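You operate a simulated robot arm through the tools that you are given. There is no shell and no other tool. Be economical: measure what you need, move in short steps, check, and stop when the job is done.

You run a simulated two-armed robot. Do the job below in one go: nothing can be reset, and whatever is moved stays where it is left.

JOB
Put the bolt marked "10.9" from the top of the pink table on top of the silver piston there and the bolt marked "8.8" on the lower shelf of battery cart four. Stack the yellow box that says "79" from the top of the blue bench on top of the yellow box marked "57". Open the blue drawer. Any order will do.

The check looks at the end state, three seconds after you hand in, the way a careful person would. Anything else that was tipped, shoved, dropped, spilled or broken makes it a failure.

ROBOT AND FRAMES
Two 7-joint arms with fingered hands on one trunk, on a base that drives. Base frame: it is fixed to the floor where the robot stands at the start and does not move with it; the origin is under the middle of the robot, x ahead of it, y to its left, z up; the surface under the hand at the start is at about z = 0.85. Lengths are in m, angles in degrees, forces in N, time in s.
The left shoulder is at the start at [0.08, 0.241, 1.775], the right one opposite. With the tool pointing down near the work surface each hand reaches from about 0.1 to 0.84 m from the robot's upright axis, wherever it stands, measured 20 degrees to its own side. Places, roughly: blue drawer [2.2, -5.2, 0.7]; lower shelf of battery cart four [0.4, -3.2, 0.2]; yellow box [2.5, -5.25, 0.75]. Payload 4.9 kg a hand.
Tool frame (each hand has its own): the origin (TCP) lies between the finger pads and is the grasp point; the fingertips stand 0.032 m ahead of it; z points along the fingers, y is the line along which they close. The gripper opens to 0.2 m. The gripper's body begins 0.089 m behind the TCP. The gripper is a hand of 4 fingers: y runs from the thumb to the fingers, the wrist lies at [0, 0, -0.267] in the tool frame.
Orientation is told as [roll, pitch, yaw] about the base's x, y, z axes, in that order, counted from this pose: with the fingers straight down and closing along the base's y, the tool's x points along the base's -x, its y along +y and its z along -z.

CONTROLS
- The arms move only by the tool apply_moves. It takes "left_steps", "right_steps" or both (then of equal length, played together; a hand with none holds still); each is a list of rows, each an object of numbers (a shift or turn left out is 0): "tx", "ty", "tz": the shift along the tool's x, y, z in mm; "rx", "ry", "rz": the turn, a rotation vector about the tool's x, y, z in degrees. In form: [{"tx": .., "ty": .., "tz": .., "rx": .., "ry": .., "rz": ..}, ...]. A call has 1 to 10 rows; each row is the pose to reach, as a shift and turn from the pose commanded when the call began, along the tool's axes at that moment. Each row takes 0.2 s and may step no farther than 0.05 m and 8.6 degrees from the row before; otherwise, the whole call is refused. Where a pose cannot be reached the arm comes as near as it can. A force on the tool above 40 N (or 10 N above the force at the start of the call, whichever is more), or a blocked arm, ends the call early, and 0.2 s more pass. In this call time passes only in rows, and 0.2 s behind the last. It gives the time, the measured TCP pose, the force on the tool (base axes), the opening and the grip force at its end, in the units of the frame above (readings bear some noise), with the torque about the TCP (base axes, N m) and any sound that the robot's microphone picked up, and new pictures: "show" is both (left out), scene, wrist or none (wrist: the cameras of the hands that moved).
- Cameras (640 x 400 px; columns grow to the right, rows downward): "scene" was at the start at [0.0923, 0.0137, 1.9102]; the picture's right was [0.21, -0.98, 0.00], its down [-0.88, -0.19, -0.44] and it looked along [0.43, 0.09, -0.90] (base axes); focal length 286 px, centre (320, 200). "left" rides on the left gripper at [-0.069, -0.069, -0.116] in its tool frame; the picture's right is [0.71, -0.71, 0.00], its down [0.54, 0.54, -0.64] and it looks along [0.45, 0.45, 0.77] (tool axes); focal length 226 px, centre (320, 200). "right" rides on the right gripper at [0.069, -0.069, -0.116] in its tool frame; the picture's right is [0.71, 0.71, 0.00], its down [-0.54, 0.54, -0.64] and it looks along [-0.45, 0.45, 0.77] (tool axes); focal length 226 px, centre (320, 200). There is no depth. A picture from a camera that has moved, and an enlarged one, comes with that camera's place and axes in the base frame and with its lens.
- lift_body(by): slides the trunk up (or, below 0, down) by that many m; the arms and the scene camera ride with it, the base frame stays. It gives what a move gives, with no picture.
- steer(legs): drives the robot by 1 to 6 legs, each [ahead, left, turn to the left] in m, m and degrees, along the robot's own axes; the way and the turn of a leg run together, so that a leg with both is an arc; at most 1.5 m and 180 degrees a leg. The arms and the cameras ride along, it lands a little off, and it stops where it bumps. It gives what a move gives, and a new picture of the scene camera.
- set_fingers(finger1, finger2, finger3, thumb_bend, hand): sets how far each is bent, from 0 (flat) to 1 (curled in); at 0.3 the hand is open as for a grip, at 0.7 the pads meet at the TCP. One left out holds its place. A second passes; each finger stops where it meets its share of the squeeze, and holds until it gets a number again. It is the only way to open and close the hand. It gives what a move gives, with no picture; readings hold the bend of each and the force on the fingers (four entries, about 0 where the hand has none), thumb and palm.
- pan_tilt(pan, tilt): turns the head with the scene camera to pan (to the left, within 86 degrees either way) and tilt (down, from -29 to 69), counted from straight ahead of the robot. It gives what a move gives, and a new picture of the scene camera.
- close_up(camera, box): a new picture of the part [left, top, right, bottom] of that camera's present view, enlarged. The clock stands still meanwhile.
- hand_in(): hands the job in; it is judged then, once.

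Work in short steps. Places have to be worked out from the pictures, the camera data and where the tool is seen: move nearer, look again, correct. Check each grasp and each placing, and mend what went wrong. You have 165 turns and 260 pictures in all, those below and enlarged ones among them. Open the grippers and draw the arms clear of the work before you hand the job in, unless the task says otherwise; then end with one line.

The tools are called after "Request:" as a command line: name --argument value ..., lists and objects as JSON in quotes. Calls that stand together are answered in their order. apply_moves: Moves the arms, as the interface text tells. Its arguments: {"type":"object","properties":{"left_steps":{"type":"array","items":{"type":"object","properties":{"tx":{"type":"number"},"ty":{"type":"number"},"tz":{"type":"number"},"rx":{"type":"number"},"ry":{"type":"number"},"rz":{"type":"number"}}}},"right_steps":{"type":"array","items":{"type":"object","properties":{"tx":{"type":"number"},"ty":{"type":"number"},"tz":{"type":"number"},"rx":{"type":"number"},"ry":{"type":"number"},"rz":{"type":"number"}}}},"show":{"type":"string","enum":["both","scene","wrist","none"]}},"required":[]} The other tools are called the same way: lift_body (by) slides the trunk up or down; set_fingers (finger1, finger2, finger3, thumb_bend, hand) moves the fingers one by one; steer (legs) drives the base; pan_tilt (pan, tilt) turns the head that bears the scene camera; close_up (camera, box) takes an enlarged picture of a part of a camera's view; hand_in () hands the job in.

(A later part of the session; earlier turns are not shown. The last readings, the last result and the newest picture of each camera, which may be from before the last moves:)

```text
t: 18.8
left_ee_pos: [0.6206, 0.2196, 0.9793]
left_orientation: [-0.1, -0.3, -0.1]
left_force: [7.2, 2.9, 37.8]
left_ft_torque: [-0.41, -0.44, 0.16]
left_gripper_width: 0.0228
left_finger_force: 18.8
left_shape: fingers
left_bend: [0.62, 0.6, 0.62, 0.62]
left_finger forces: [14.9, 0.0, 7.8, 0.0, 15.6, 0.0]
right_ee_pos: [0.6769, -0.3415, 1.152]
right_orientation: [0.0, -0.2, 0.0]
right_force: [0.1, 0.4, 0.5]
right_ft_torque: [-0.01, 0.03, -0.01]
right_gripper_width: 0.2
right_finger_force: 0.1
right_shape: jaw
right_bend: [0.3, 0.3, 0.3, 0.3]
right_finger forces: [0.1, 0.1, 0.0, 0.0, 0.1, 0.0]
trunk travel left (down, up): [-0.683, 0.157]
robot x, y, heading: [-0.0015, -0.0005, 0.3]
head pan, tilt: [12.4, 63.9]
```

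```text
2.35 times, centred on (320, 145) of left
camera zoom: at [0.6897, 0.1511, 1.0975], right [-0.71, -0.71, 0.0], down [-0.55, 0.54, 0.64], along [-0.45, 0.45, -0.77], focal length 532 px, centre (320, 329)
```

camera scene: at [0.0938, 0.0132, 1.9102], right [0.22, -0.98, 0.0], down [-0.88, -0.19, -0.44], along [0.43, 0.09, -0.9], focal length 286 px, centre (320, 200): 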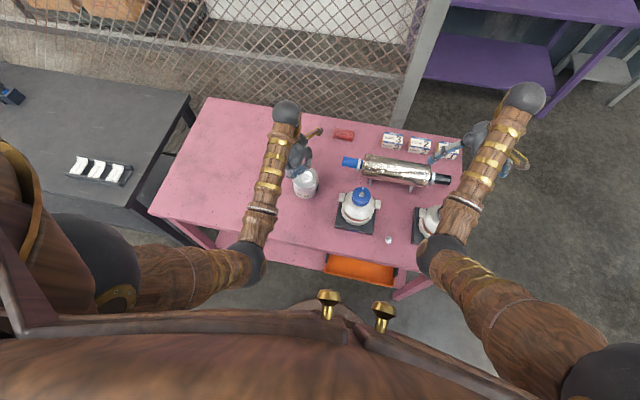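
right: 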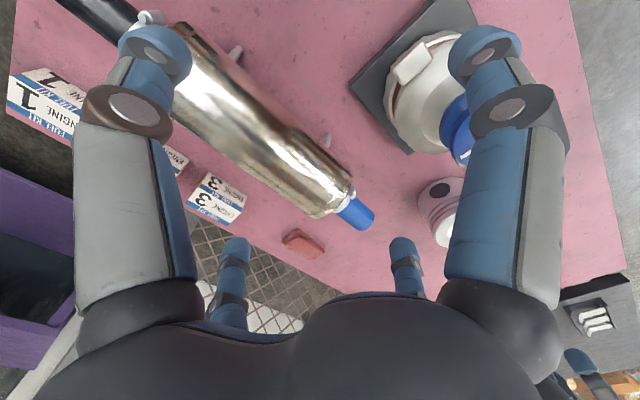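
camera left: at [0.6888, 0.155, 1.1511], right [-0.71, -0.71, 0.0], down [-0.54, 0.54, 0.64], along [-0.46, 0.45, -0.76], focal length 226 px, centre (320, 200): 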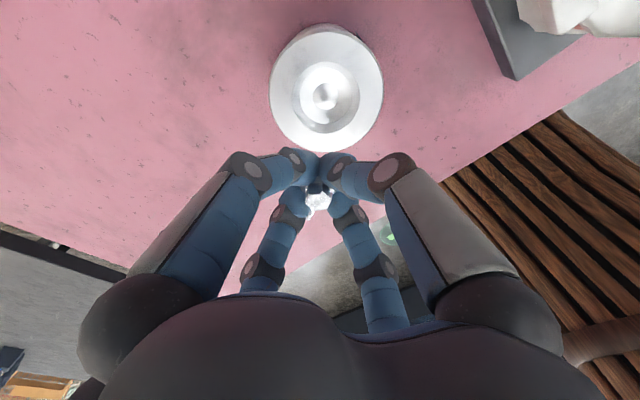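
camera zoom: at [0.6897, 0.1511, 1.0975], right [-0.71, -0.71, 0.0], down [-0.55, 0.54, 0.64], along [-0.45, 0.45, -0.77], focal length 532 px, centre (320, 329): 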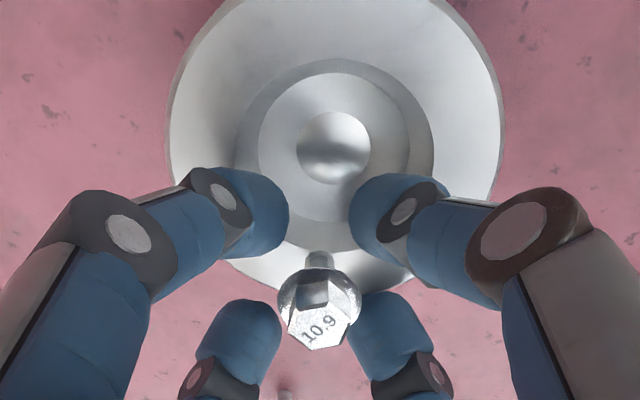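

The bolt stands on the ring, but opening pressed the fingertips on the crown (38 N). I rise 4 mm to relieve that, then open a bit more.

Request:
apply_moves --left_steps '[{"tz": -5}]' --show "none"

Request:
set_fingers --hand "left" --finger1 0.56 --finger2 0.56 --finger3 0.56 --thumb_bend 0.56

Request:
close_up --camera "left" --box '[220, 60, 420, 230]'

```text
t: 19.2
left_ee_pos: [0.6181, 0.2198, 0.9811]
left_orientation: [0.0, 0.2, 0.0]
left_force: [0.2, 0.9, 18.5]
left_ft_torque: [-0.12, -0.36, -0.02]
left_gripper_width: 0.0258
left_finger_force: 8.6
left_shape: fingers
left_bend: [0.61, 0.6, 0.6, 0.61]
left_finger forces: [11.6, 0.0, 0.1, 0.0, 6.2, 0.1]
right_ee_pos: [0.679, -0.342, 1.1521]
right_orientation: [-0.1, 0.0, 0.1]
right_force: [-0.6, 0.2, -0.2]
right_ft_torque: [-0.02, 0.02, 0.0]
right_gripper_width: 0.1999
right_finger_force: 0.0
right_shape: jaw
right_bend: [0.3, 0.3, 0.3, 0.3]
right_finger forces: [0.0, 0.0, 0.0, 0.1, 0.0, 0.0]
trunk travel left (down, up): [-0.683, 0.157]
robot x, y, heading: [0.0034, -0.0039, -0.1]
head pan, tilt: [12.4, 63.9]
```

```text
t: 20.2
left_ee_pos: [0.6195, 0.2197, 0.9832]
left_orientation: [0.0, -0.1, -0.1]
left_force: [-2.1, 1.9, 13.1]
left_ft_torque: [-0.19, -0.14, -0.07]
left_gripper_width: 0.0386
left_finger_force: 7.0
left_shape: fingers
left_bend: [0.58, 0.56, 0.56, 0.57]
left_finger forces: [6.0, 0.1, 0.1, 0.0, 7.3, 0.0]
right_ee_pos: [0.678, -0.3409, 1.1518]
right_orientation: [0.0, -0.1, -0.1]
right_force: [0.0, -0.4, -0.2]
right_ft_torque: [-0.01, 0.01, 0.0]
right_gripper_width: 0.2
right_finger_force: 0.1
right_shape: jaw
right_bend: [0.3, 0.3, 0.3, 0.3]
right_finger forces: [0.0, 0.0, 0.0, 0.1, 0.0, 0.0]
trunk travel left (down, up): [-0.683, 0.157]
robot x, y, heading: [0.0004, 0.0022, 0.1]
head pan, tilt: [12.4, 63.9]
```

```text
2.35 times, centred on (320, 145) of left
camera zoom: at [0.6891, 0.1517, 1.1], right [-0.71, -0.71, 0.0], down [-0.54, 0.54, 0.64], along [-0.45, 0.45, -0.77], focal length 532 px, centre (320, 329)
```

zoom: 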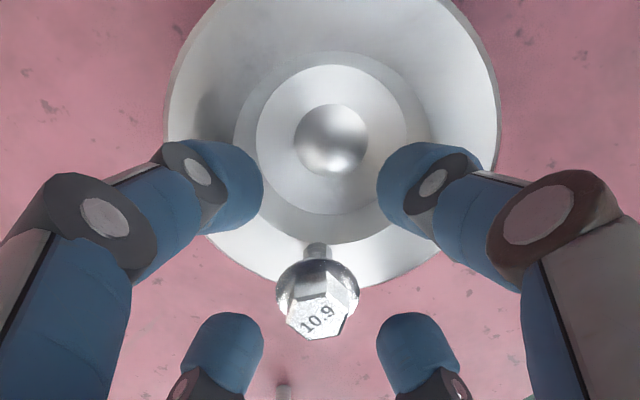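

The bolt stands free with clearance to all fingers. I raise straight up 120 mm and check it.

Request:
apply_moves --left_steps '[{"tz": -15}, {"tz": -40}, {"tz": -80}, {"tz": -120}, {"ty": 45, "tz": -130}, {"ty": 90, "tz": -130}, {"ty": 135, "tz": -130}, {"ty": 180, "tz": -130}, {"ty": 225, "tz": -130}, {"ty": 270, "tz": -130}]' --show "none"

Request:
close_up --camera "scene" --box '[255, 140, 345, 220]'

```text
t: 22.4
left_ee_pos: [0.6211, 0.4905, 1.1115]
left_orientation: [-0.1, 0.1, -0.1]
left_force: [-0.2, 0.8, -0.2]
left_ft_torque: [-0.01, 0.0, -0.04]
left_gripper_width: 0.0472
left_finger_force: 0.1
left_shape: fingers
left_bend: [0.56, 0.56, 0.56, 0.56]
left_finger forces: [0.0, 0.0, 0.0, 0.0, 0.0, 0.0]
right_ee_pos: [0.6812, -0.3405, 1.1511]
right_orientation: [-0.1, 0.1, 0.0]
right_force: [0.2, 0.0, -0.4]
right_ft_torque: [0.01, 0.02, 0.01]
right_gripper_width: 0.1999
right_finger_force: 0.1
right_shape: jaw
right_bend: [0.3, 0.3, 0.3, 0.3]
right_finger forces: [0.0, 0.1, 0.1, 0.0, 0.0, 0.0]
trunk travel left (down, up): [-0.683, 0.157]
robot x, y, heading: [-0.0003, 0.0003, 0.1]
head pan, tilt: [12.4, 63.9]
```

```text
5.00 times, centred on (300, 180) of scene
camera zoom: at [0.093, 0.0153, 1.9102], right [0.21, -0.98, 0.0], down [-0.88, -0.19, -0.44], along [0.43, 0.09, -0.9], focal length 1428 px, centre (420, 300)
```

zoom: 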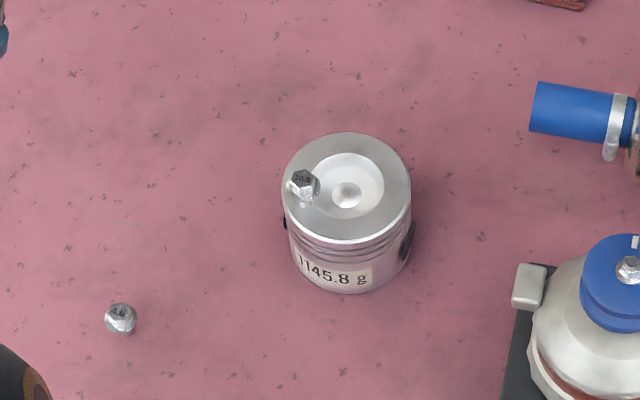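

10.9 stands upright on the piston, nothing else disturbed. Now the right hand: 8.8 is at about (0.475, -0.162), and the kettle caps reach z≈1.05, so I travel at 1.15 with narrowed fingers.

Request:
set_fingers --hand "right" --finger1 0.55 --finger2 0.55 --finger3 0.55 --thumb_bend 0.55

Request:
apply_moves --right_steps '[{"tx": 34, "ty": 30}, {"tx": 68, "ty": 60}, {"tx": 102, "ty": 90}, {"tx": 136, "ty": 120}, {"tx": 170, "ty": 150}, {"tx": 205, "ty": 178}]'

Request:
close_up --camera "right" --box '[220, 60, 420, 230]'

```text
t: 23.4
left_ee_pos: [0.62, 0.4895, 1.1117]
left_orientation: [0.1, -0.1, 0.0]
left_force: [-0.9, -0.1, -0.5]
left_ft_torque: [-0.01, -0.01, 0.0]
left_gripper_width: 0.047
left_finger_force: 0.0
left_shape: fingers
left_bend: [0.56, 0.56, 0.56, 0.56]
left_finger forces: [0.0, 0.0, 0.0, 0.0, 0.0, 0.1]
right_ee_pos: [0.6788, -0.3412, 1.151]
right_orientation: [0.0, 0.0, 0.0]
right_force: [0.7, 0.4, -0.1]
right_ft_torque: [-0.02, 0.0, 0.02]
right_gripper_width: 0.0515
right_finger_force: 0.0
right_shape: fingers
right_bend: [0.55, 0.55, 0.55, 0.55]
right_finger forces: [0.0, 0.1, 0.1, 0.1, 0.1, 0.1]
trunk travel left (down, up): [-0.683, 0.157]
robot x, y, heading: [0.0027, -0.0021, -0.1]
head pan, tilt: [12.4, 63.9]
```

```text
t: 24.8
left_ee_pos: [0.6196, 0.4891, 1.1133]
left_orientation: [-0.1, 0.0, 0.1]
left_force: [0.1, -1.1, 0.0]
left_ft_torque: [0.05, 0.01, 0.0]
left_gripper_width: 0.047
left_finger_force: 0.1
left_shape: fingers
left_bend: [0.56, 0.56, 0.56, 0.56]
left_finger forces: [0.1, 0.0, 0.0, 0.0, 0.0, 0.1]
right_ee_pos: [0.4734, -0.1637, 1.1514]
right_orientation: [0.0, -0.1, -0.3]
right_force: [-1.1, 6.2, 0.8]
right_ft_torque: [-0.57, -0.08, 0.03]
right_gripper_width: 0.0513
right_finger_force: 0.1
right_shape: fingers
right_bend: [0.55, 0.55, 0.55, 0.55]
right_finger forces: [0.0, 0.0, 0.0, 0.0, 0.0, 0.1]
trunk travel left (down, up): [-0.683, 0.157]
robot x, y, heading: [0.0004, 0.0017, -0.0]
head pan, tilt: [12.4, 63.9]
camera scene: at [0.0909, 0.013, 1.9103], right [0.21, -0.98, 0.0], down [-0.88, -0.19, -0.44], along [0.43, 0.09, -0.9], focal length 286 px, centre (320, 200)
camera right: at [0.404, -0.2325, 1.2689], right [-0.7, 0.71, 0.0], down [0.54, 0.54, 0.64], along [0.46, 0.45, -0.76], focal length 226 px, centre (320, 200)
```

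scene: 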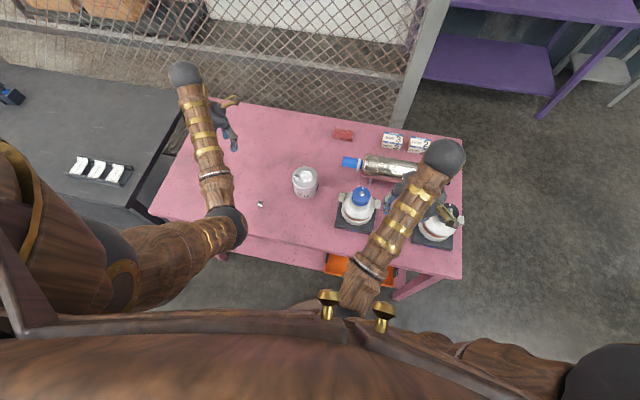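
right: 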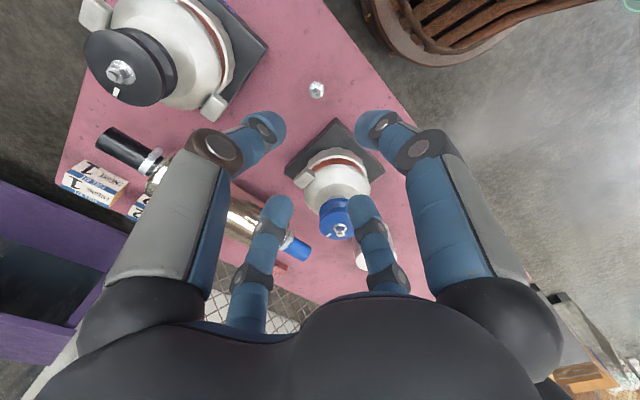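

```text
2.35 times, centred on (320, 145) of right
camera zoom: at [0.404, -0.2325, 1.2689], right [-0.7, 0.71, 0.0], down [0.54, 0.54, 0.64], along [0.46, 0.45, -0.76], focal length 532 px, centre (320, 329)
```

zoom: 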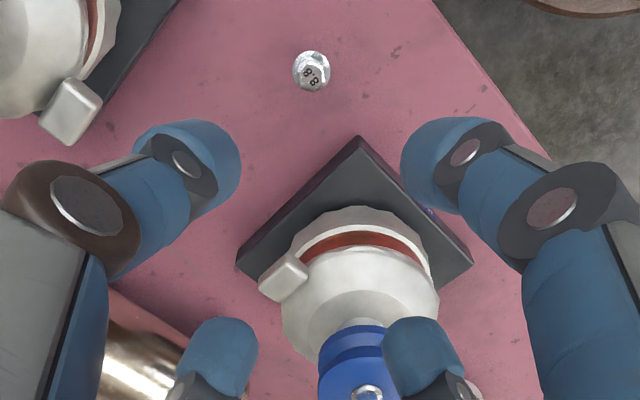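

The right hand feels a 6 N side force, so something may be touching. I zoom in to find out.

Request:
close_up --camera "scene" --box '[330, 130, 480, 290]'

Request:
apply_moves --right_steps '[{"tz": 0}]' --show "none"

```text
2.50 times, centred on (405, 210) of scene
camera zoom: at [0.0909, 0.013, 1.9103], right [0.21, -0.98, 0.0], down [-0.88, -0.19, -0.44], along [0.43, 0.09, -0.9], focal length 714 px, centre (108, 175)
```

zoom: 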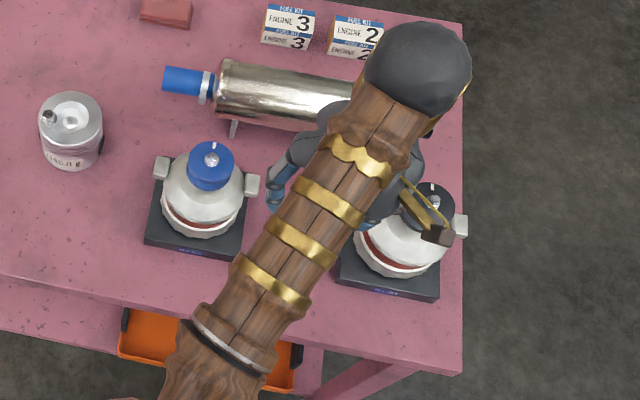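

```text
t: 25.2
left_ee_pos: [0.6206, 0.4887, 1.1118]
left_orientation: [0.0, 0.1, 0.0]
left_force: [-0.3, -0.4, -0.4]
left_ft_torque: [0.01, -0.02, -0.02]
left_gripper_width: 0.047
left_finger_force: 0.1
left_shape: fingers
left_bend: [0.56, 0.56, 0.56, 0.56]
left_finger forces: [0.0, 0.1, 0.0, 0.0, 0.0, 0.0]
right_ee_pos: [0.4749, -0.163, 1.1504]
right_orientation: [0.1, 0.1, -0.1]
right_force: [0.7, 0.6, 0.2]
right_ft_torque: [0.02, 0.02, 0.0]
right_gripper_width: 0.0516
right_finger_force: 0.2
right_shape: fingers
right_bend: [0.55, 0.55, 0.55, 0.55]
right_finger forces: [0.1, 0.0, 0.1, 0.1, 0.1, 0.0]
trunk travel left (down, up): [-0.683, 0.157]
robot x, y, heading: [0.0009, 0.0009, 0.2]
head pan, tilt: [12.4, 63.9]
```

The force was only momentary and the kettles look undisturbed. The wrist view puts 8.8 at (0.475, -0.165), right under the hand, with about 2 cm finger clearance from the kettles; I lower to 0.97 and look.

Request:
apply_moves --right_steps '[{"ty": -1, "tz": 40}, {"ty": -1, "tz": 80}, {"ty": -1, "tz": 120}, {"ty": -1, "tz": 150}, {"ty": -1, "tz": 180}]'

Request:
close_up --camera "right" --box '[220, 60, 420, 230]'

```text
t: 26.4
left_ee_pos: [0.6204, 0.4889, 1.1127]
left_orientation: [0.0, -0.1, 0.0]
left_force: [0.9, 0.2, 0.2]
left_ft_torque: [0.05, -0.02, 0.01]
left_gripper_width: 0.0471
left_finger_force: 0.0
left_shape: fingers
left_bend: [0.56, 0.56, 0.56, 0.56]
left_finger forces: [0.0, 0.0, 0.0, 0.1, 0.0, 0.0]
right_ee_pos: [0.4758, -0.1642, 0.9705]
right_orientation: [0.1, 0.0, 0.1]
right_force: [0.6, 0.3, 0.0]
right_ft_torque: [-0.05, 0.03, 0.06]
right_gripper_width: 0.0512
right_finger_force: 0.1
right_shape: fingers
right_bend: [0.55, 0.55, 0.55, 0.55]
right_finger forces: [0.1, 0.0, 0.0, 0.1, 0.0, 0.1]
trunk travel left (down, up): [-0.683, 0.157]
robot x, y, heading: [-0.001, -0.0023, 0.2]
head pan, tilt: [12.4, 63.9]
camera scene: at [0.0926, 0.0131, 1.9103], right [0.21, -0.98, 0.0], down [-0.88, -0.19, -0.44], along [0.43, 0.09, -0.9], focal length 286 px, centre (320, 200)
camera right: at [0.4056, -0.2323, 1.0879], right [-0.71, 0.71, 0.0], down [0.54, 0.54, 0.64], along [0.46, 0.45, -0.77], focal length 226 px, centre (320, 200)
```

scene: 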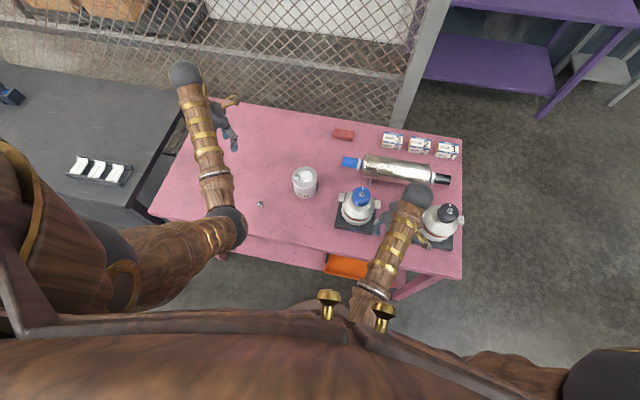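
right: 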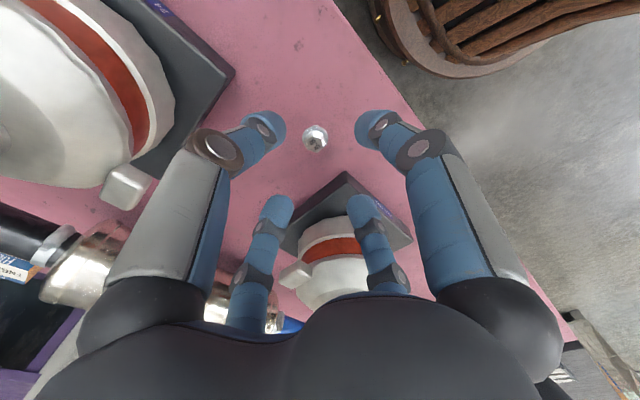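

```text
2.35 times, centred on (320, 145) of right
camera zoom: at [0.4056, -0.2323, 1.0879], right [-0.71, 0.71, 0.0], down [0.54, 0.54, 0.64], along [0.46, 0.45, -0.77], focal length 532 px, centre (320, 329)
```

zoom: 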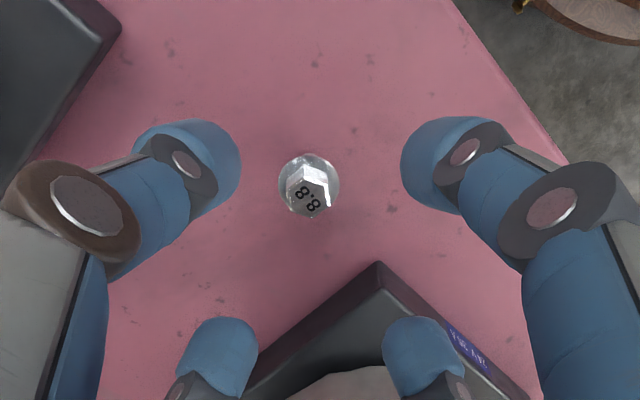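

The bolt sits at about (0.476, -0.167); the near kettle's base corner is at (0.485, -0.115), so I narrow the fingers slightly, shift 3 mm and descend to 0.898.

Request:
set_fingers --hand "right" --finger1 0.57 --finger2 0.57 --finger3 0.57 --thumb_bend 0.57

Request:
apply_moves --right_steps '[{"ty": -3, "tz": 30}, {"ty": -3, "tz": 50}, {"ty": -3, "tz": 62}, {"ty": -3, "tz": 71}]' --show "none"

Request:
close_up --camera "right" --box '[220, 60, 420, 230]'

```text
t: 27.4
left_ee_pos: [0.621, 0.4908, 1.1117]
left_orientation: [0.0, 0.0, 0.0]
left_force: [-0.4, -0.4, -1.0]
left_ft_torque: [0.01, -0.01, -0.01]
left_gripper_width: 0.047
left_finger_force: 0.0
left_shape: fingers
left_bend: [0.56, 0.56, 0.56, 0.56]
left_finger forces: [0.0, 0.0, 0.0, 0.0, 0.1, 0.0]
right_ee_pos: [0.476, -0.1633, 0.9722]
right_orientation: [0.0, 0.1, 0.0]
right_force: [-0.3, 0.2, -0.5]
right_ft_torque: [0.01, 0.01, 0.04]
right_gripper_width: 0.0478
right_finger_force: 0.0
right_shape: fingers
right_bend: [0.56, 0.56, 0.56, 0.56]
right_finger forces: [0.1, 0.1, 0.1, 0.0, 0.1, 0.1]
trunk travel left (down, up): [-0.683, 0.157]
robot x, y, heading: [-0.0009, -0.0013, 0.0]
head pan, tilt: [12.4, 63.9]
```

```text
t: 28.4
left_ee_pos: [0.6203, 0.4882, 1.1121]
left_orientation: [0.0, 0.0, 0.1]
left_force: [0.7, 0.0, 0.0]
left_ft_torque: [0.0, -0.03, -0.03]
left_gripper_width: 0.0471
left_finger_force: 0.0
left_shape: fingers
left_bend: [0.56, 0.56, 0.56, 0.56]
left_finger forces: [0.0, 0.0, 0.0, 0.0, 0.0, 0.0]
right_ee_pos: [0.4749, -0.1657, 0.8987]
right_orientation: [0.0, 0.1, 0.0]
right_force: [-0.7, -0.8, 0.0]
right_ft_torque: [-0.03, 0.0, 0.02]
right_gripper_width: 0.0479
right_finger_force: 0.1
right_shape: fingers
right_bend: [0.56, 0.56, 0.56, 0.56]
right_finger forces: [0.0, 0.1, 0.0, 0.1, 0.0, 0.1]
trunk travel left (down, up): [-0.683, 0.157]
robot x, y, heading: [0.001, 0.0004, 0.0]
head pan, tilt: [12.4, 63.9]
```

```text
2.35 times, centred on (320, 145) of right
camera zoom: at [0.4055, -0.2344, 1.0168], right [-0.71, 0.71, 0.0], down [0.54, 0.54, 0.64], along [0.45, 0.45, -0.77], focal length 532 px, centre (320, 329)
```

zoom: 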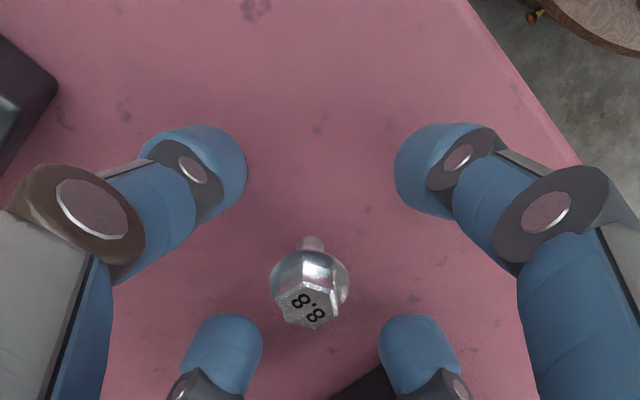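

The bolt foot is at (0.477, -0.168); I correct 2 mm each way, lower 3 mm and close on it.

Request:
apply_moves --right_steps '[{"tx": -2, "ty": -2, "tz": 2}]' --show "none"

Request:
set_fingers --hand "right" --finger1 0.65 --finger2 0.65 --finger3 0.65 --thumb_bend 0.65

Request:
set_fingers --hand "right" --finger1 0.74 --finger2 0.74 --finger3 0.74 --thumb_bend 0.74

Request:
close_up --camera "right" --box '[220, 60, 420, 230]'

```text
t: 28.8
left_ee_pos: [0.6201, 0.489, 1.1116]
left_orientation: [0.0, -0.1, 0.0]
left_force: [0.2, -0.5, 0.7]
left_ft_torque: [0.02, 0.02, 0.01]
left_gripper_width: 0.0472
left_finger_force: 0.0
left_shape: fingers
left_bend: [0.56, 0.56, 0.56, 0.56]
left_finger forces: [0.0, 0.0, 0.0, 0.0, 0.0, 0.0]
right_ee_pos: [0.4772, -0.1665, 0.8986]
right_orientation: [0.0, 0.0, 0.0]
right_force: [-0.1, -0.2, -0.5]
right_ft_torque: [0.01, -0.01, 0.01]
right_gripper_width: 0.048
right_finger_force: 0.1
right_shape: fingers
right_bend: [0.56, 0.56, 0.56, 0.56]
right_finger forces: [0.0, 0.1, 0.0, 0.1, 0.2, 0.0]
trunk travel left (down, up): [-0.683, 0.157]
robot x, y, heading: [0.0011, 0.0025, 0.1]
head pan, tilt: [12.4, 63.9]
```

```text
t: 29.8
left_ee_pos: [0.6198, 0.4895, 1.1129]
left_orientation: [-0.1, 0.0, 0.0]
left_force: [1.0, -0.3, -0.9]
left_ft_torque: [0.01, 0.03, -0.02]
left_gripper_width: 0.047
left_finger_force: 0.1
left_shape: fingers
left_bend: [0.56, 0.56, 0.56, 0.56]
left_finger forces: [0.0, 0.0, 0.0, 0.0, 0.1, 0.0]
right_ee_pos: [0.4781, -0.1668, 0.8979]
right_orientation: [0.0, 0.0, 0.0]
right_force: [0.1, 0.9, 0.1]
right_ft_torque: [0.0, 0.02, -0.02]
right_gripper_width: 0.0162
right_finger_force: 0.1
right_shape: fingers
right_bend: [0.65, 0.65, 0.65, 0.65]
right_finger forces: [0.0, 0.1, 0.1, 0.0, 0.1, 0.0]
trunk travel left (down, up): [-0.683, 0.157]
robot x, y, heading: [-0.0001, 0.0005, 0.1]
head pan, tilt: [12.4, 63.9]
```

```text
t: 30.8
left_ee_pos: [0.6192, 0.4897, 1.1124]
left_orientation: [-0.1, 0.0, 0.0]
left_force: [0.0, -0.2, -0.1]
left_ft_torque: [0.0, 0.01, -0.01]
left_gripper_width: 0.047
left_finger_force: 0.0
left_shape: fingers
left_bend: [0.56, 0.56, 0.56, 0.56]
left_finger forces: [0.0, 0.1, 0.1, 0.1, 0.0, 0.0]
right_ee_pos: [0.4765, -0.1669, 0.8978]
right_orientation: [0.0, -0.1, 0.0]
right_force: [-0.1, -0.2, 0.1]
right_ft_torque: [0.0, -0.03, 0.0]
right_gripper_width: 0.0076
right_finger_force: 18.1
right_shape: fingers
right_bend: [0.67, 0.67, 0.67, 0.68]
right_finger forces: [8.3, 9.5, 8.6, 0.0, 11.5, 0.0]
trunk travel left (down, up): [-0.683, 0.157]
robot x, y, heading: [0.0012, 0.0018, 0.1]
head pan, tilt: [12.4, 63.9]
```

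```text
2.35 times, centred on (320, 145) of right
camera zoom: at [0.4074, -0.2365, 1.0152], right [-0.71, 0.71, 0.0], down [0.54, 0.54, 0.64], along [0.45, 0.45, -0.77], focal length 532 px, centre (320, 329)
```

zoom: 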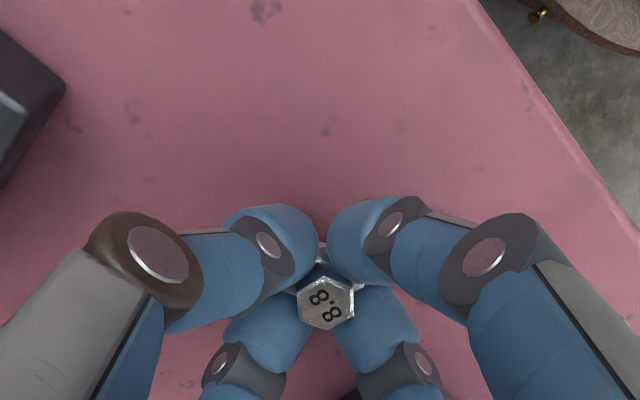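

A firm four-finger grip (18 N), bolt bottom ≈ 0.048 below the TCP. I lift straight up to above the kettle caps and check.

Request:
apply_moves --right_steps '[{"tz": -20}, {"tz": -60}, {"tz": -100}, {"tz": -145}, {"tz": -190}, {"tz": -235}, {"tz": -270}]'

```text
t: 32.4
left_ee_pos: [0.621, 0.4918, 1.1099]
left_orientation: [-0.1, -0.1, -0.1]
left_force: [-0.1, 0.2, -0.2]
left_ft_torque: [-0.06, -0.02, -0.01]
left_gripper_width: 0.0469
left_finger_force: 0.1
left_shape: fingers
left_bend: [0.56, 0.56, 0.56, 0.56]
left_finger forces: [0.0, 0.0, 0.1, 0.0, 0.0, 0.0]
right_ee_pos: [0.4769, -0.1637, 1.1682]
right_orientation: [-0.1, 0.0, 0.1]
right_force: [-0.3, 0.6, 0.0]
right_ft_torque: [-0.02, 0.0, 0.04]
right_gripper_width: 0.0076
right_finger_force: 18.7
right_shape: fingers
right_bend: [0.67, 0.66, 0.67, 0.68]
right_finger forces: [8.1, 9.6, 8.4, 0.1, 11.4, 0.0]
trunk travel left (down, up): [-0.683, 0.157]
robot x, y, heading: [-0.0012, 0.0, -0.0]
head pan, tilt: [12.4, 63.9]
camera scene: at [0.0928, 0.0181, 1.9101], right [0.21, -0.98, 0.0], down [-0.88, -0.19, -0.44], along [0.43, 0.09, -0.9], focal length 286 px, centre (320, 200)
camera right: at [0.4071, -0.2329, 1.2858], right [-0.71, 0.71, 0.0], down [0.54, 0.54, 0.64], along [0.45, 0.45, -0.77], focal length 226 px, centre (320, 200)
```

scene: 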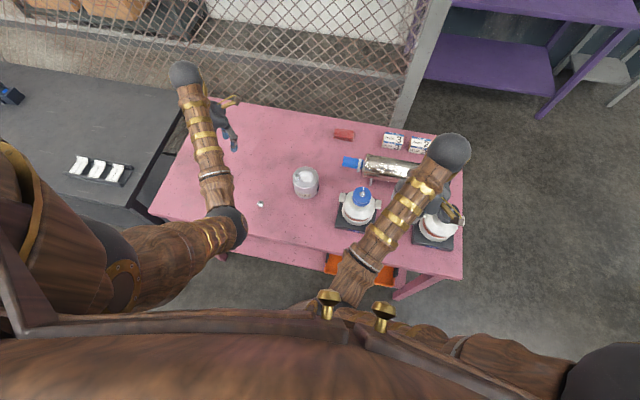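
right: 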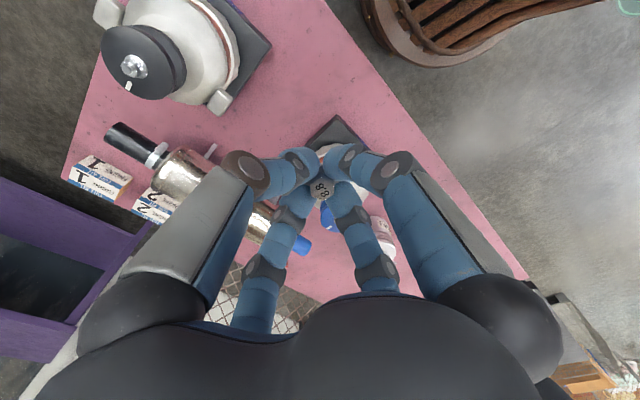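

8.8 is securely held. Before driving I look right and toward the cart area.

Request:
pan_tilt --pan -80 --tilt 25

Request:
pan_tilt --pan 80 --tilt 25

Request:
pan_tilt --pan -45 --tilt 20

```text
t: 34.1
left_ee_pos: [0.6212, 0.4891, 1.1125]
left_orientation: [0.0, 0.1, 0.0]
left_force: [0.6, -0.7, -0.4]
left_ft_torque: [0.04, 0.01, 0.0]
left_gripper_width: 0.0471
left_finger_force: 0.0
left_shape: fingers
left_bend: [0.56, 0.56, 0.56, 0.56]
left_finger forces: [0.1, 0.0, 0.0, 0.0, 0.0, 0.0]
right_ee_pos: [0.4774, -0.1669, 1.1674]
right_orientation: [0.0, -0.1, 0.0]
right_force: [0.9, -0.1, -0.2]
right_ft_torque: [0.0, -0.03, 0.01]
right_gripper_width: 0.0077
right_finger_force: 18.7
right_shape: fingers
right_bend: [0.67, 0.66, 0.67, 0.68]
right_finger forces: [8.1, 9.6, 8.4, 0.1, 11.5, 0.0]
trunk travel left (down, up): [-0.683, 0.157]
robot x, y, heading: [-0.0007, -0.0009, 0.0]
head pan, tilt: [-80.0, 25.0]
camera scene: at [0.0476, -0.0909, 1.9646], right [-0.98, -0.17, 0.0], down [-0.07, 0.42, -0.91], along [0.16, -0.89, -0.42], focal length 286 px, centre (320, 200)
```

scene: 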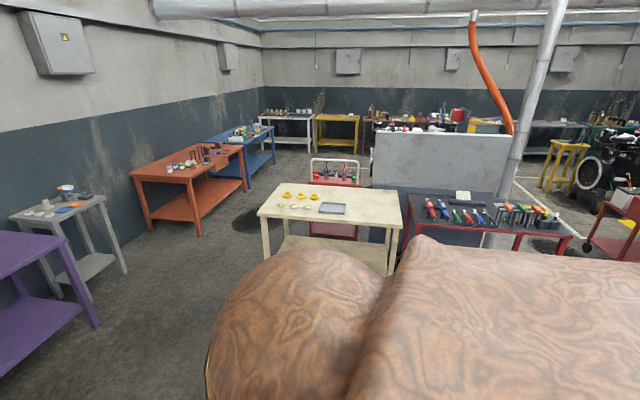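

```text
t: 36.5
left_ee_pos: [0.6208, 0.4891, 1.1127]
left_orientation: [0.0, 0.0, 0.0]
left_force: [0.1, -0.5, -0.3]
left_ft_torque: [-0.01, -0.05, -0.02]
left_gripper_width: 0.0474
left_finger_force: 0.0
left_shape: fingers
left_bend: [0.56, 0.56, 0.56, 0.56]
left_finger forces: [0.0, 0.1, 0.0, 0.1, 0.1, 0.2]
right_ee_pos: [0.4771, -0.1673, 1.1675]
right_orientation: [0.0, -0.1, -0.1]
right_force: [0.0, 0.1, 0.6]
right_ft_torque: [-0.01, 0.0, 0.0]
right_gripper_width: 0.0078
right_finger_force: 18.7
right_shape: fingers
right_bend: [0.67, 0.66, 0.67, 0.68]
right_finger forces: [8.1, 9.6, 8.4, 0.1, 11.6, 0.0]
trunk travel left (down, up): [-0.683, 0.157]
robot x, y, heading: [0.0009, 0.0007, 0.1]
head pan, tilt: [80.0, 25.0]
camera scene: at [0.0477, 0.0911, 1.9647], right [0.98, -0.17, 0.0], down [-0.07, -0.42, -0.91], along [0.16, 0.89, -0.42], focal length 286 px, centre (320, 200)
```

scene: 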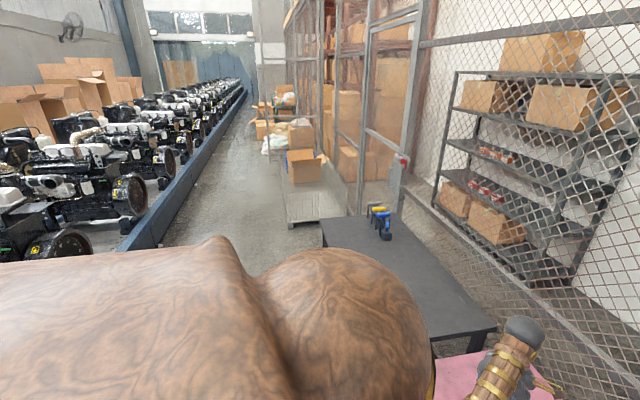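

```text
t: 38.6
left_ee_pos: [0.6204, 0.4897, 1.1124]
left_orientation: [0.0, -0.1, 0.0]
left_force: [-0.8, 0.8, -0.6]
left_ft_torque: [0.0, 0.0, 0.01]
left_gripper_width: 0.047
left_finger_force: 0.2
left_shape: fingers
left_bend: [0.56, 0.56, 0.56, 0.56]
left_finger forces: [0.0, 0.0, 0.1, 0.0, 0.1, 0.0]
right_ee_pos: [0.4749, -0.1663, 1.1681]
right_orientation: [-0.1, 0.0, 0.0]
right_force: [1.0, -0.2, -0.5]
right_ft_torque: [-0.02, 0.0, 0.0]
right_gripper_width: 0.0078
right_finger_force: 18.8
right_shape: fingers
right_bend: [0.67, 0.66, 0.67, 0.68]
right_finger forces: [8.1, 9.6, 8.5, 0.1, 11.5, 0.1]
trunk travel left (down, up): [-0.683, 0.157]
robot x, y, heading: [0.002, -0.0029, 0.0]
head pan, tilt: [-45.0, 20.0]
camera scene: at [0.0975, -0.0654, 1.9728], right [-0.71, -0.71, 0.0], down [-0.24, 0.24, -0.94], along [0.66, -0.66, -0.34], focal length 286 px, centre (320, 200)
```

scene: 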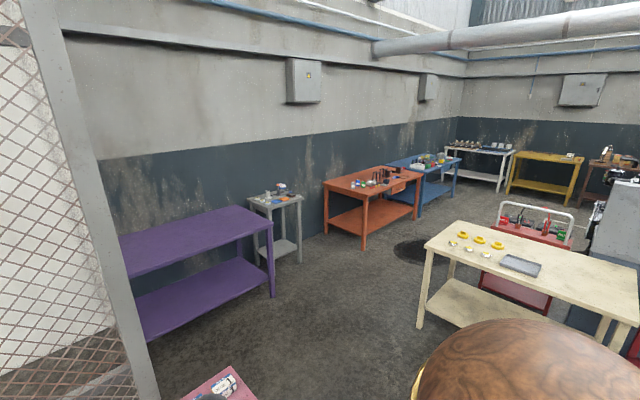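

The red cart with a white push handle near (0.4, -3.2) is behind the cream table. I zoom from this viewpoint and pan to see it.

Request:
close_up --camera "scene" --box '[380, 130, 640, 330]'

Request:
pan_tilt --pan -84 --tilt 20

Request:
close_up --camera "scene" --box '[220, 130, 470, 290]'

```text
2.00 times, centred on (510, 230) of scene
camera zoom: at [0.0975, -0.0654, 1.9728], right [-0.71, -0.71, 0.0], down [-0.24, 0.24, -0.94], along [0.66, -0.66, -0.34], focal length 571 px, centre (-60, 140)
```

zoom: 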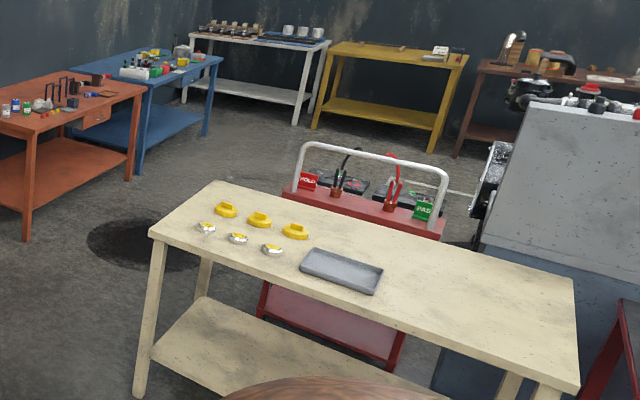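

```text
t: 39.6
left_ee_pos: [0.62, 0.4905, 1.1112]
left_orientation: [0.0, 0.0, 0.0]
left_force: [-0.3, 0.9, -1.0]
left_ft_torque: [0.02, -0.02, 0.04]
left_gripper_width: 0.0471
left_finger_force: 0.1
left_shape: fingers
left_bend: [0.56, 0.56, 0.56, 0.56]
left_finger forces: [0.0, 0.1, 0.0, 0.0, 0.0, 0.0]
right_ee_pos: [0.4766, -0.1671, 1.1682]
right_orientation: [0.0, 0.1, 0.0]
right_force: [-0.5, 0.7, 0.1]
right_ft_torque: [-0.03, 0.01, -0.04]
right_gripper_width: 0.0075
right_finger_force: 19.0
right_shape: fingers
right_bend: [0.67, 0.66, 0.67, 0.68]
right_finger forces: [8.1, 9.5, 8.4, 0.0, 11.5, 0.0]
trunk travel left (down, up): [-0.683, 0.157]
robot x, y, heading: [-0.0, 0.0019, -0.1]
head pan, tilt: [-84.0, 20.0]
camera scene: at [0.0415, -0.0922, 1.9728], right [-0.99, -0.11, 0.0], down [-0.04, 0.34, -0.94], along [0.1, -0.93, -0.34], focal length 286 px, centre (320, 200)
```

scene: 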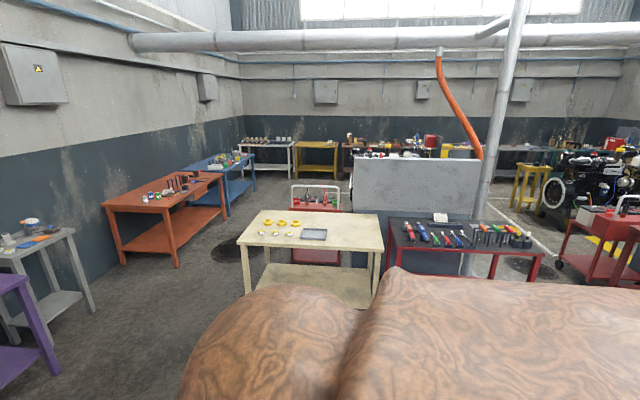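

```text
2.50 times, centred on (345, 210) of scene
camera zoom: at [0.0415, -0.0922, 1.9728], right [-0.99, -0.11, 0.0], down [-0.04, 0.34, -0.94], along [0.1, -0.93, -0.34], focal length 714 px, centre (258, 175)
```

zoom: 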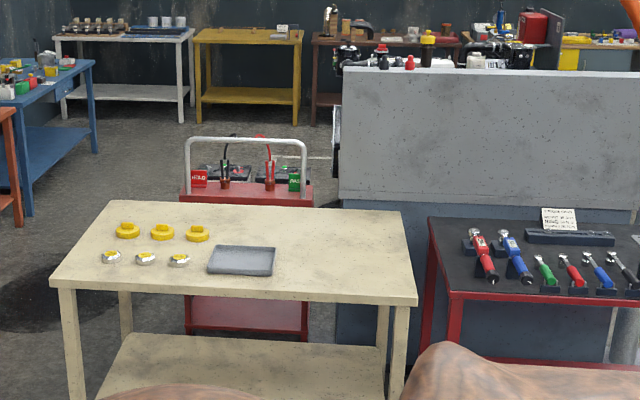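

Map so far: pink table x 0.39–0.95, cream table x −0.25–0.93 / y −2.06–−2.78, the cart about x 0.1–0.7 near y −3.2, orange bench front at x≈2.1, blue bench front x≈2.1 at y −4.5…−5.9. I back off, turn right, and first look again.

Request:
steer --legs '[[-0.35, 0, 0], [0, 0, -90]]'

Request:
apply_moves --left_steps '[{"tx": 20, "ty": -30, "tz": -10}, {"tx": 40, "ty": -60, "tz": -20}, {"tx": 60, "ty": -90, "tz": -30}, {"tx": 80, "ty": -120, "tz": -40}, {"tx": 100, "ty": -150, "tz": -50}]' --show "none"

Request:
pan_tilt --pan 20 --tilt 30

```text
t: 45.8
left_ee_pos: [0.1339, -0.6256, 1.1118]
left_orientation: [0.0, -0.1, -90.7]
left_force: [0.7, -0.8, 0.0]
left_ft_torque: [-0.02, 0.01, 0.0]
left_gripper_width: 0.047
left_finger_force: 0.1
left_shape: fingers
left_bend: [0.56, 0.56, 0.56, 0.56]
left_finger forces: [0.1, 0.1, 0.1, 0.1, 0.1, 0.1]
right_ee_pos: [-0.5199, -0.4735, 1.1684]
right_orientation: [0.1, 0.0, -90.8]
right_force: [1.2, -0.3, 0.0]
right_ft_torque: [0.01, 0.0, -0.01]
right_gripper_width: 0.0076
right_finger_force: 18.2
right_shape: fingers
right_bend: [0.67, 0.66, 0.67, 0.68]
right_finger forces: [7.6, 9.5, 8.2, 0.0, 11.5, 0.0]
trunk travel left (down, up): [-0.683, 0.157]
robot x, y, heading: [-0.3498, 0.0008, -90.9]
head pan, tilt: [-84.0, 20.0]
camera scene: at [-0.4391, -0.0385, 1.9728], right [-0.09, 1.0, 0.0], down [0.34, 0.03, -0.94], along [-0.94, -0.09, -0.34], focal length 286 px, centre (320, 200)
```

scene: 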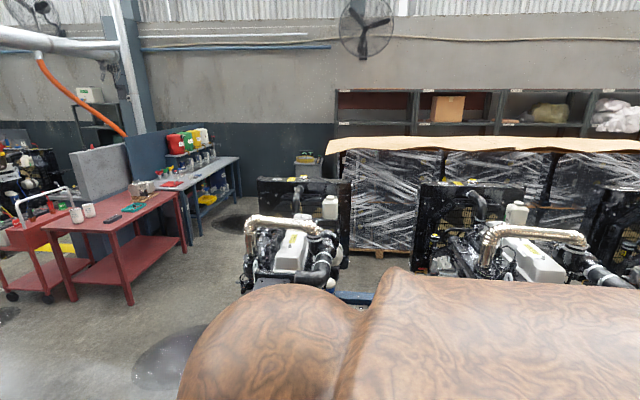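

```text
t: 47.1
left_ee_pos: [0.0172, -0.5155, 1.1608]
left_orientation: [0.3, 0.2, -86.0]
left_force: [0.3, -0.9, 0.5]
left_ft_torque: [-0.01, -0.08, 0.02]
left_gripper_width: 0.0474
left_finger_force: 0.1
left_shape: fingers
left_bend: [0.56, 0.56, 0.56, 0.56]
left_finger forces: [0.0, 0.0, 0.1, 0.0, 0.1, 0.0]
right_ee_pos: [-0.5249, -0.4757, 1.167]
right_orientation: [0.2, 0.0, -90.7]
right_force: [-0.8, -0.6, -0.5]
right_ft_torque: [-0.01, -0.07, -0.03]
right_gripper_width: 0.0075
right_finger_force: 17.9
right_shape: fingers
right_bend: [0.67, 0.66, 0.67, 0.68]
right_finger forces: [7.6, 9.5, 8.1, 0.0, 11.5, 0.1]
trunk travel left (down, up): [-0.683, 0.157]
robot x, y, heading: [-0.3483, -0.0015, -90.8]
head pan, tilt: [-84.0, 20.0]
stopped in row 5 (left hand): the arm was blocked; the commanded pose is now the measured one
```

```text
t: 49.0
left_ee_pos: [0.0224, -0.5156, 1.1611]
left_orientation: [0.0, 0.1, -85.9]
left_force: [-0.5, -0.2, 0.0]
left_ft_torque: [0.01, 0.0, -0.01]
left_gripper_width: 0.0477
left_finger_force: 0.1
left_shape: fingers
left_bend: [0.56, 0.56, 0.56, 0.56]
left_finger forces: [0.0, 0.0, 0.1, 0.1, 0.0, 0.0]
right_ee_pos: [-0.5218, -0.4748, 1.1691]
right_orientation: [0.0, -0.1, -90.8]
right_force: [-0.1, 0.4, -0.1]
right_ft_torque: [0.03, -0.02, -0.01]
right_gripper_width: 0.0073
right_finger_force: 18.2
right_shape: fingers
right_bend: [0.67, 0.66, 0.67, 0.68]
right_finger forces: [7.6, 9.5, 8.3, 0.0, 11.6, 0.0]
trunk travel left (down, up): [-0.683, 0.157]
robot x, y, heading: [-0.3499, -0.0014, -90.8]
head pan, tilt: [20.0, 30.0]
camera scene: at [-0.3174, -0.1152, 1.9567], right [-0.94, -0.33, 0.0], down [-0.16, 0.47, -0.87], along [0.29, -0.82, -0.5], focal length 286 px, centre (320, 200)
```

scene: 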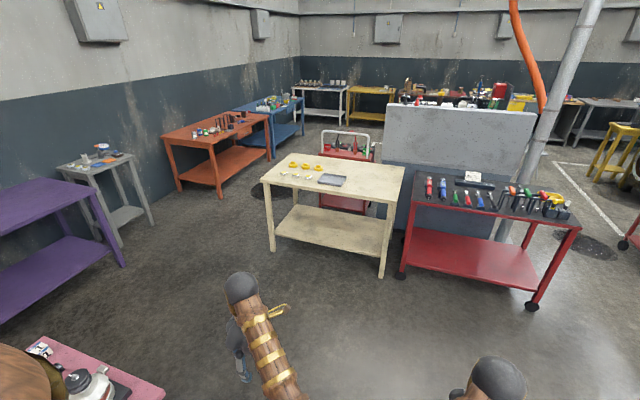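

The path ahead is clear. I drive ahead 1 m, sideways left 1.8 m into the aisle, then ahead 0.9 m.

Request:
steer --legs '[[1.0, 0, 0.8], [0, 1.4, 0], [0, 0.4, 0], [0.9, 0, 0]]'

Request:
pan_tilt --pan -40 --tilt 30

```text
t: 67.2
left_ee_pos: [1.8285, -2.3982, 1.1606]
left_orientation: [0.0, 0.0, -84.6]
left_force: [0.1, -0.4, -0.2]
left_ft_torque: [-0.01, 0.03, -0.01]
left_gripper_width: 0.0476
left_finger_force: 0.1
left_shape: fingers
left_bend: [0.56, 0.56, 0.56, 0.56]
left_finger forces: [0.0, 0.0, 0.0, 0.1, 0.0, 0.0]
right_ee_pos: [1.2852, -2.3709, 1.1677]
right_orientation: [0.0, 0.0, -89.4]
right_force: [0.6, -0.2, 0.0]
right_ft_torque: [0.0, -0.01, 0.01]
right_gripper_width: 0.0072
right_finger_force: 18.1
right_shape: fingers
right_bend: [0.67, 0.66, 0.67, 0.68]
right_finger forces: [7.6, 9.5, 8.3, 0.1, 11.4, 0.0]
trunk travel left (down, up): [-0.683, 0.157]
robot x, y, heading: [1.4475, -1.8922, -89.4]
head pan, tilt: [20.0, 30.0]
camera scene: at [1.4803, -2.0066, 1.9568], right [-0.94, -0.35, 0.0], down [-0.18, 0.47, -0.87], along [0.31, -0.81, -0.5], focal length 286 px, centre (320, 200)
```

scene: 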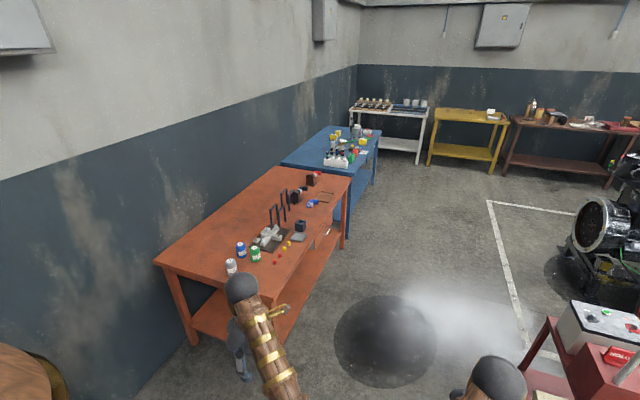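

```text
t: 68.5
left_ee_pos: [1.8291, -2.3999, 1.1613]
left_orientation: [-0.1, 0.0, -84.6]
left_force: [0.9, -0.7, -0.3]
left_ft_torque: [0.01, -0.03, -0.01]
left_gripper_width: 0.0476
left_finger_force: 0.1
left_shape: fingers
left_bend: [0.56, 0.56, 0.56, 0.56]
left_finger forces: [0.0, 0.0, 0.1, 0.1, 0.0, 0.1]
right_ee_pos: [1.2837, -2.372, 1.1685]
right_orientation: [0.0, 0.1, -89.3]
right_force: [0.2, 0.4, -0.5]
right_ft_torque: [0.0, 0.0, 0.01]
right_gripper_width: 0.0075
right_finger_force: 18.7
right_shape: fingers
right_bend: [0.67, 0.66, 0.67, 0.68]
right_finger forces: [7.6, 9.5, 8.2, 0.0, 11.5, 0.1]
trunk travel left (down, up): [-0.683, 0.157]
robot x, y, heading: [1.4474, -1.8941, -89.4]
head pan, tilt: [-40.0, 30.0]
camera scene: at [1.3911, -1.9933, 1.9567], right [-0.77, 0.63, 0.0], down [0.32, 0.39, -0.87], along [-0.55, -0.67, -0.5], focal length 286 px, centre (320, 200)
```

scene: 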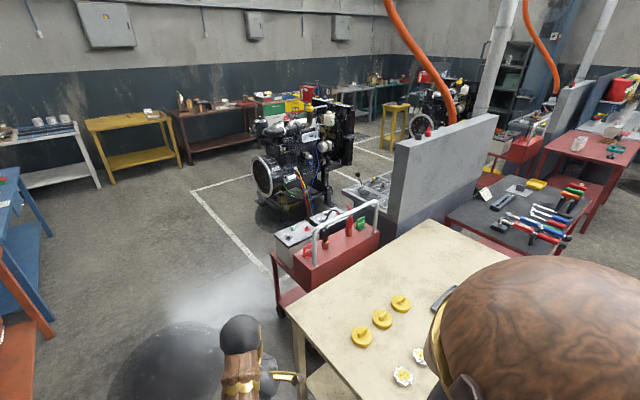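

The cart is in view beyond the cream table. I zoom on it to find its label and shelf.

Request:
close_up --camera "scene" --box '[250, 190, 400, 320]'

```text
3.08 times, centred on (325, 255) of scene
camera zoom: at [1.3911, -1.9933, 1.9567], right [-0.77, 0.63, 0.0], down [0.32, 0.39, -0.87], along [-0.55, -0.67, -0.5], focal length 879 px, centre (305, 31)
```

zoom: 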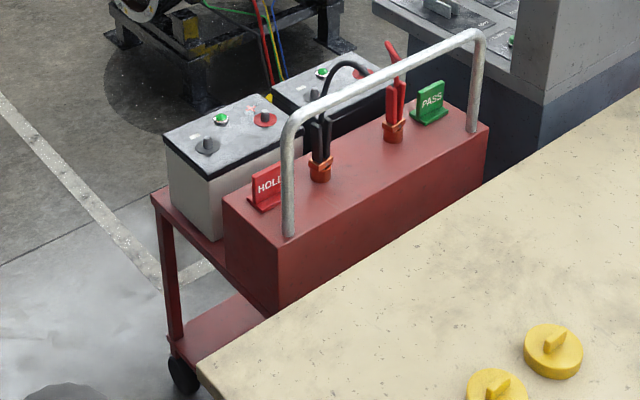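

The lower shelf is open from the aisle (+x) side. I drive to about (1.55, -3.25) and turn right to face the cart.

Request:
steer --legs '[[1.35, 0.1, 0], [0, 0, -90]]'

Request:
pan_tilt --pan 0 --tilt 50

```text
t: 79.1
left_ee_pos: [1.0513, -3.6239, 1.1608]
left_orientation: [0.0, 0.2, -175.1]
left_force: [-0.4, 0.3, 0.4]
left_ft_torque: [0.01, -0.03, 0.04]
left_gripper_width: 0.0474
left_finger_force: 0.0
left_shape: fingers
left_bend: [0.56, 0.56, 0.56, 0.56]
left_finger forces: [0.0, 0.0, 0.1, 0.0, 0.1, 0.0]
right_ee_pos: [1.0838, -3.0816, 1.1687]
right_orientation: [0.1, 0.0, -179.9]
right_force: [0.8, -0.1, 0.5]
right_ft_torque: [-0.02, 0.03, 0.0]
right_gripper_width: 0.0072
right_finger_force: 17.7
right_shape: fingers
right_bend: [0.67, 0.66, 0.67, 0.68]
right_finger forces: [7.0, 9.3, 8.1, 0.0, 11.5, 0.1]
trunk travel left (down, up): [-0.683, 0.157]
robot x, y, heading: [1.5625, -3.2467, -179.7]
head pan, tilt: [-40.0, 30.0]
camera scene: at [1.4622, -3.1889, 1.9567], right [0.64, 0.77, 0.0], down [0.38, -0.32, -0.87], along [-0.67, 0.55, -0.5], focal length 286 px, centre (320, 200)
```

scene: 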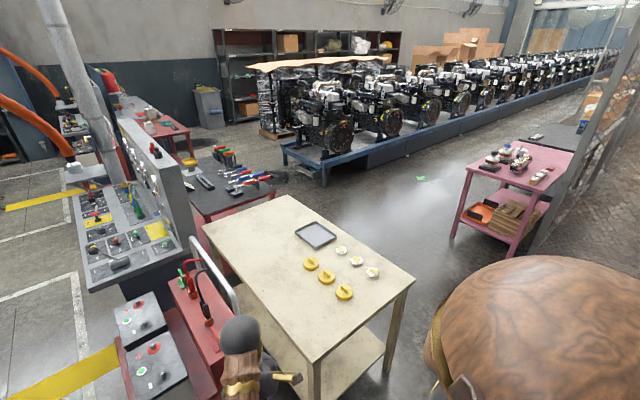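

```text
t: 80.1
left_ee_pos: [1.0517, -3.625, 1.1614]
left_orientation: [0.0, 0.1, -175.1]
left_force: [0.5, 0.4, 0.3]
left_ft_torque: [-0.02, 0.05, 0.01]
left_gripper_width: 0.0473
left_finger_force: 0.0
left_shape: fingers
left_bend: [0.56, 0.56, 0.56, 0.56]
left_finger forces: [0.0, 0.1, 0.1, 0.0, 0.1, 0.0]
right_ee_pos: [1.0837, -3.0797, 1.1683]
right_orientation: [-0.1, 0.0, -179.8]
right_force: [0.5, -0.5, -0.5]
right_ft_torque: [-0.02, 0.01, 0.0]
right_gripper_width: 0.0073
right_finger_force: 17.9
right_shape: fingers
right_bend: [0.67, 0.66, 0.67, 0.68]
right_finger forces: [7.2, 9.3, 8.0, 0.1, 11.5, 0.1]
trunk travel left (down, up): [-0.683, 0.157]
robot x, y, heading: [1.5598, -3.2437, -179.6]
head pan, tilt: [0.0, 50.0]
camera scene: at [1.4546, -3.2466, 1.9272], right [0.0, 1.0, 0.0], down [0.77, 0.0, -0.64], along [-0.64, 0.0, -0.77], focal length 286 px, centre (320, 200)
```

scene: 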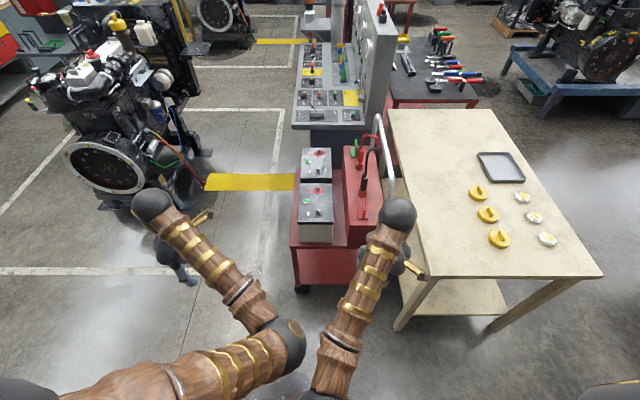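

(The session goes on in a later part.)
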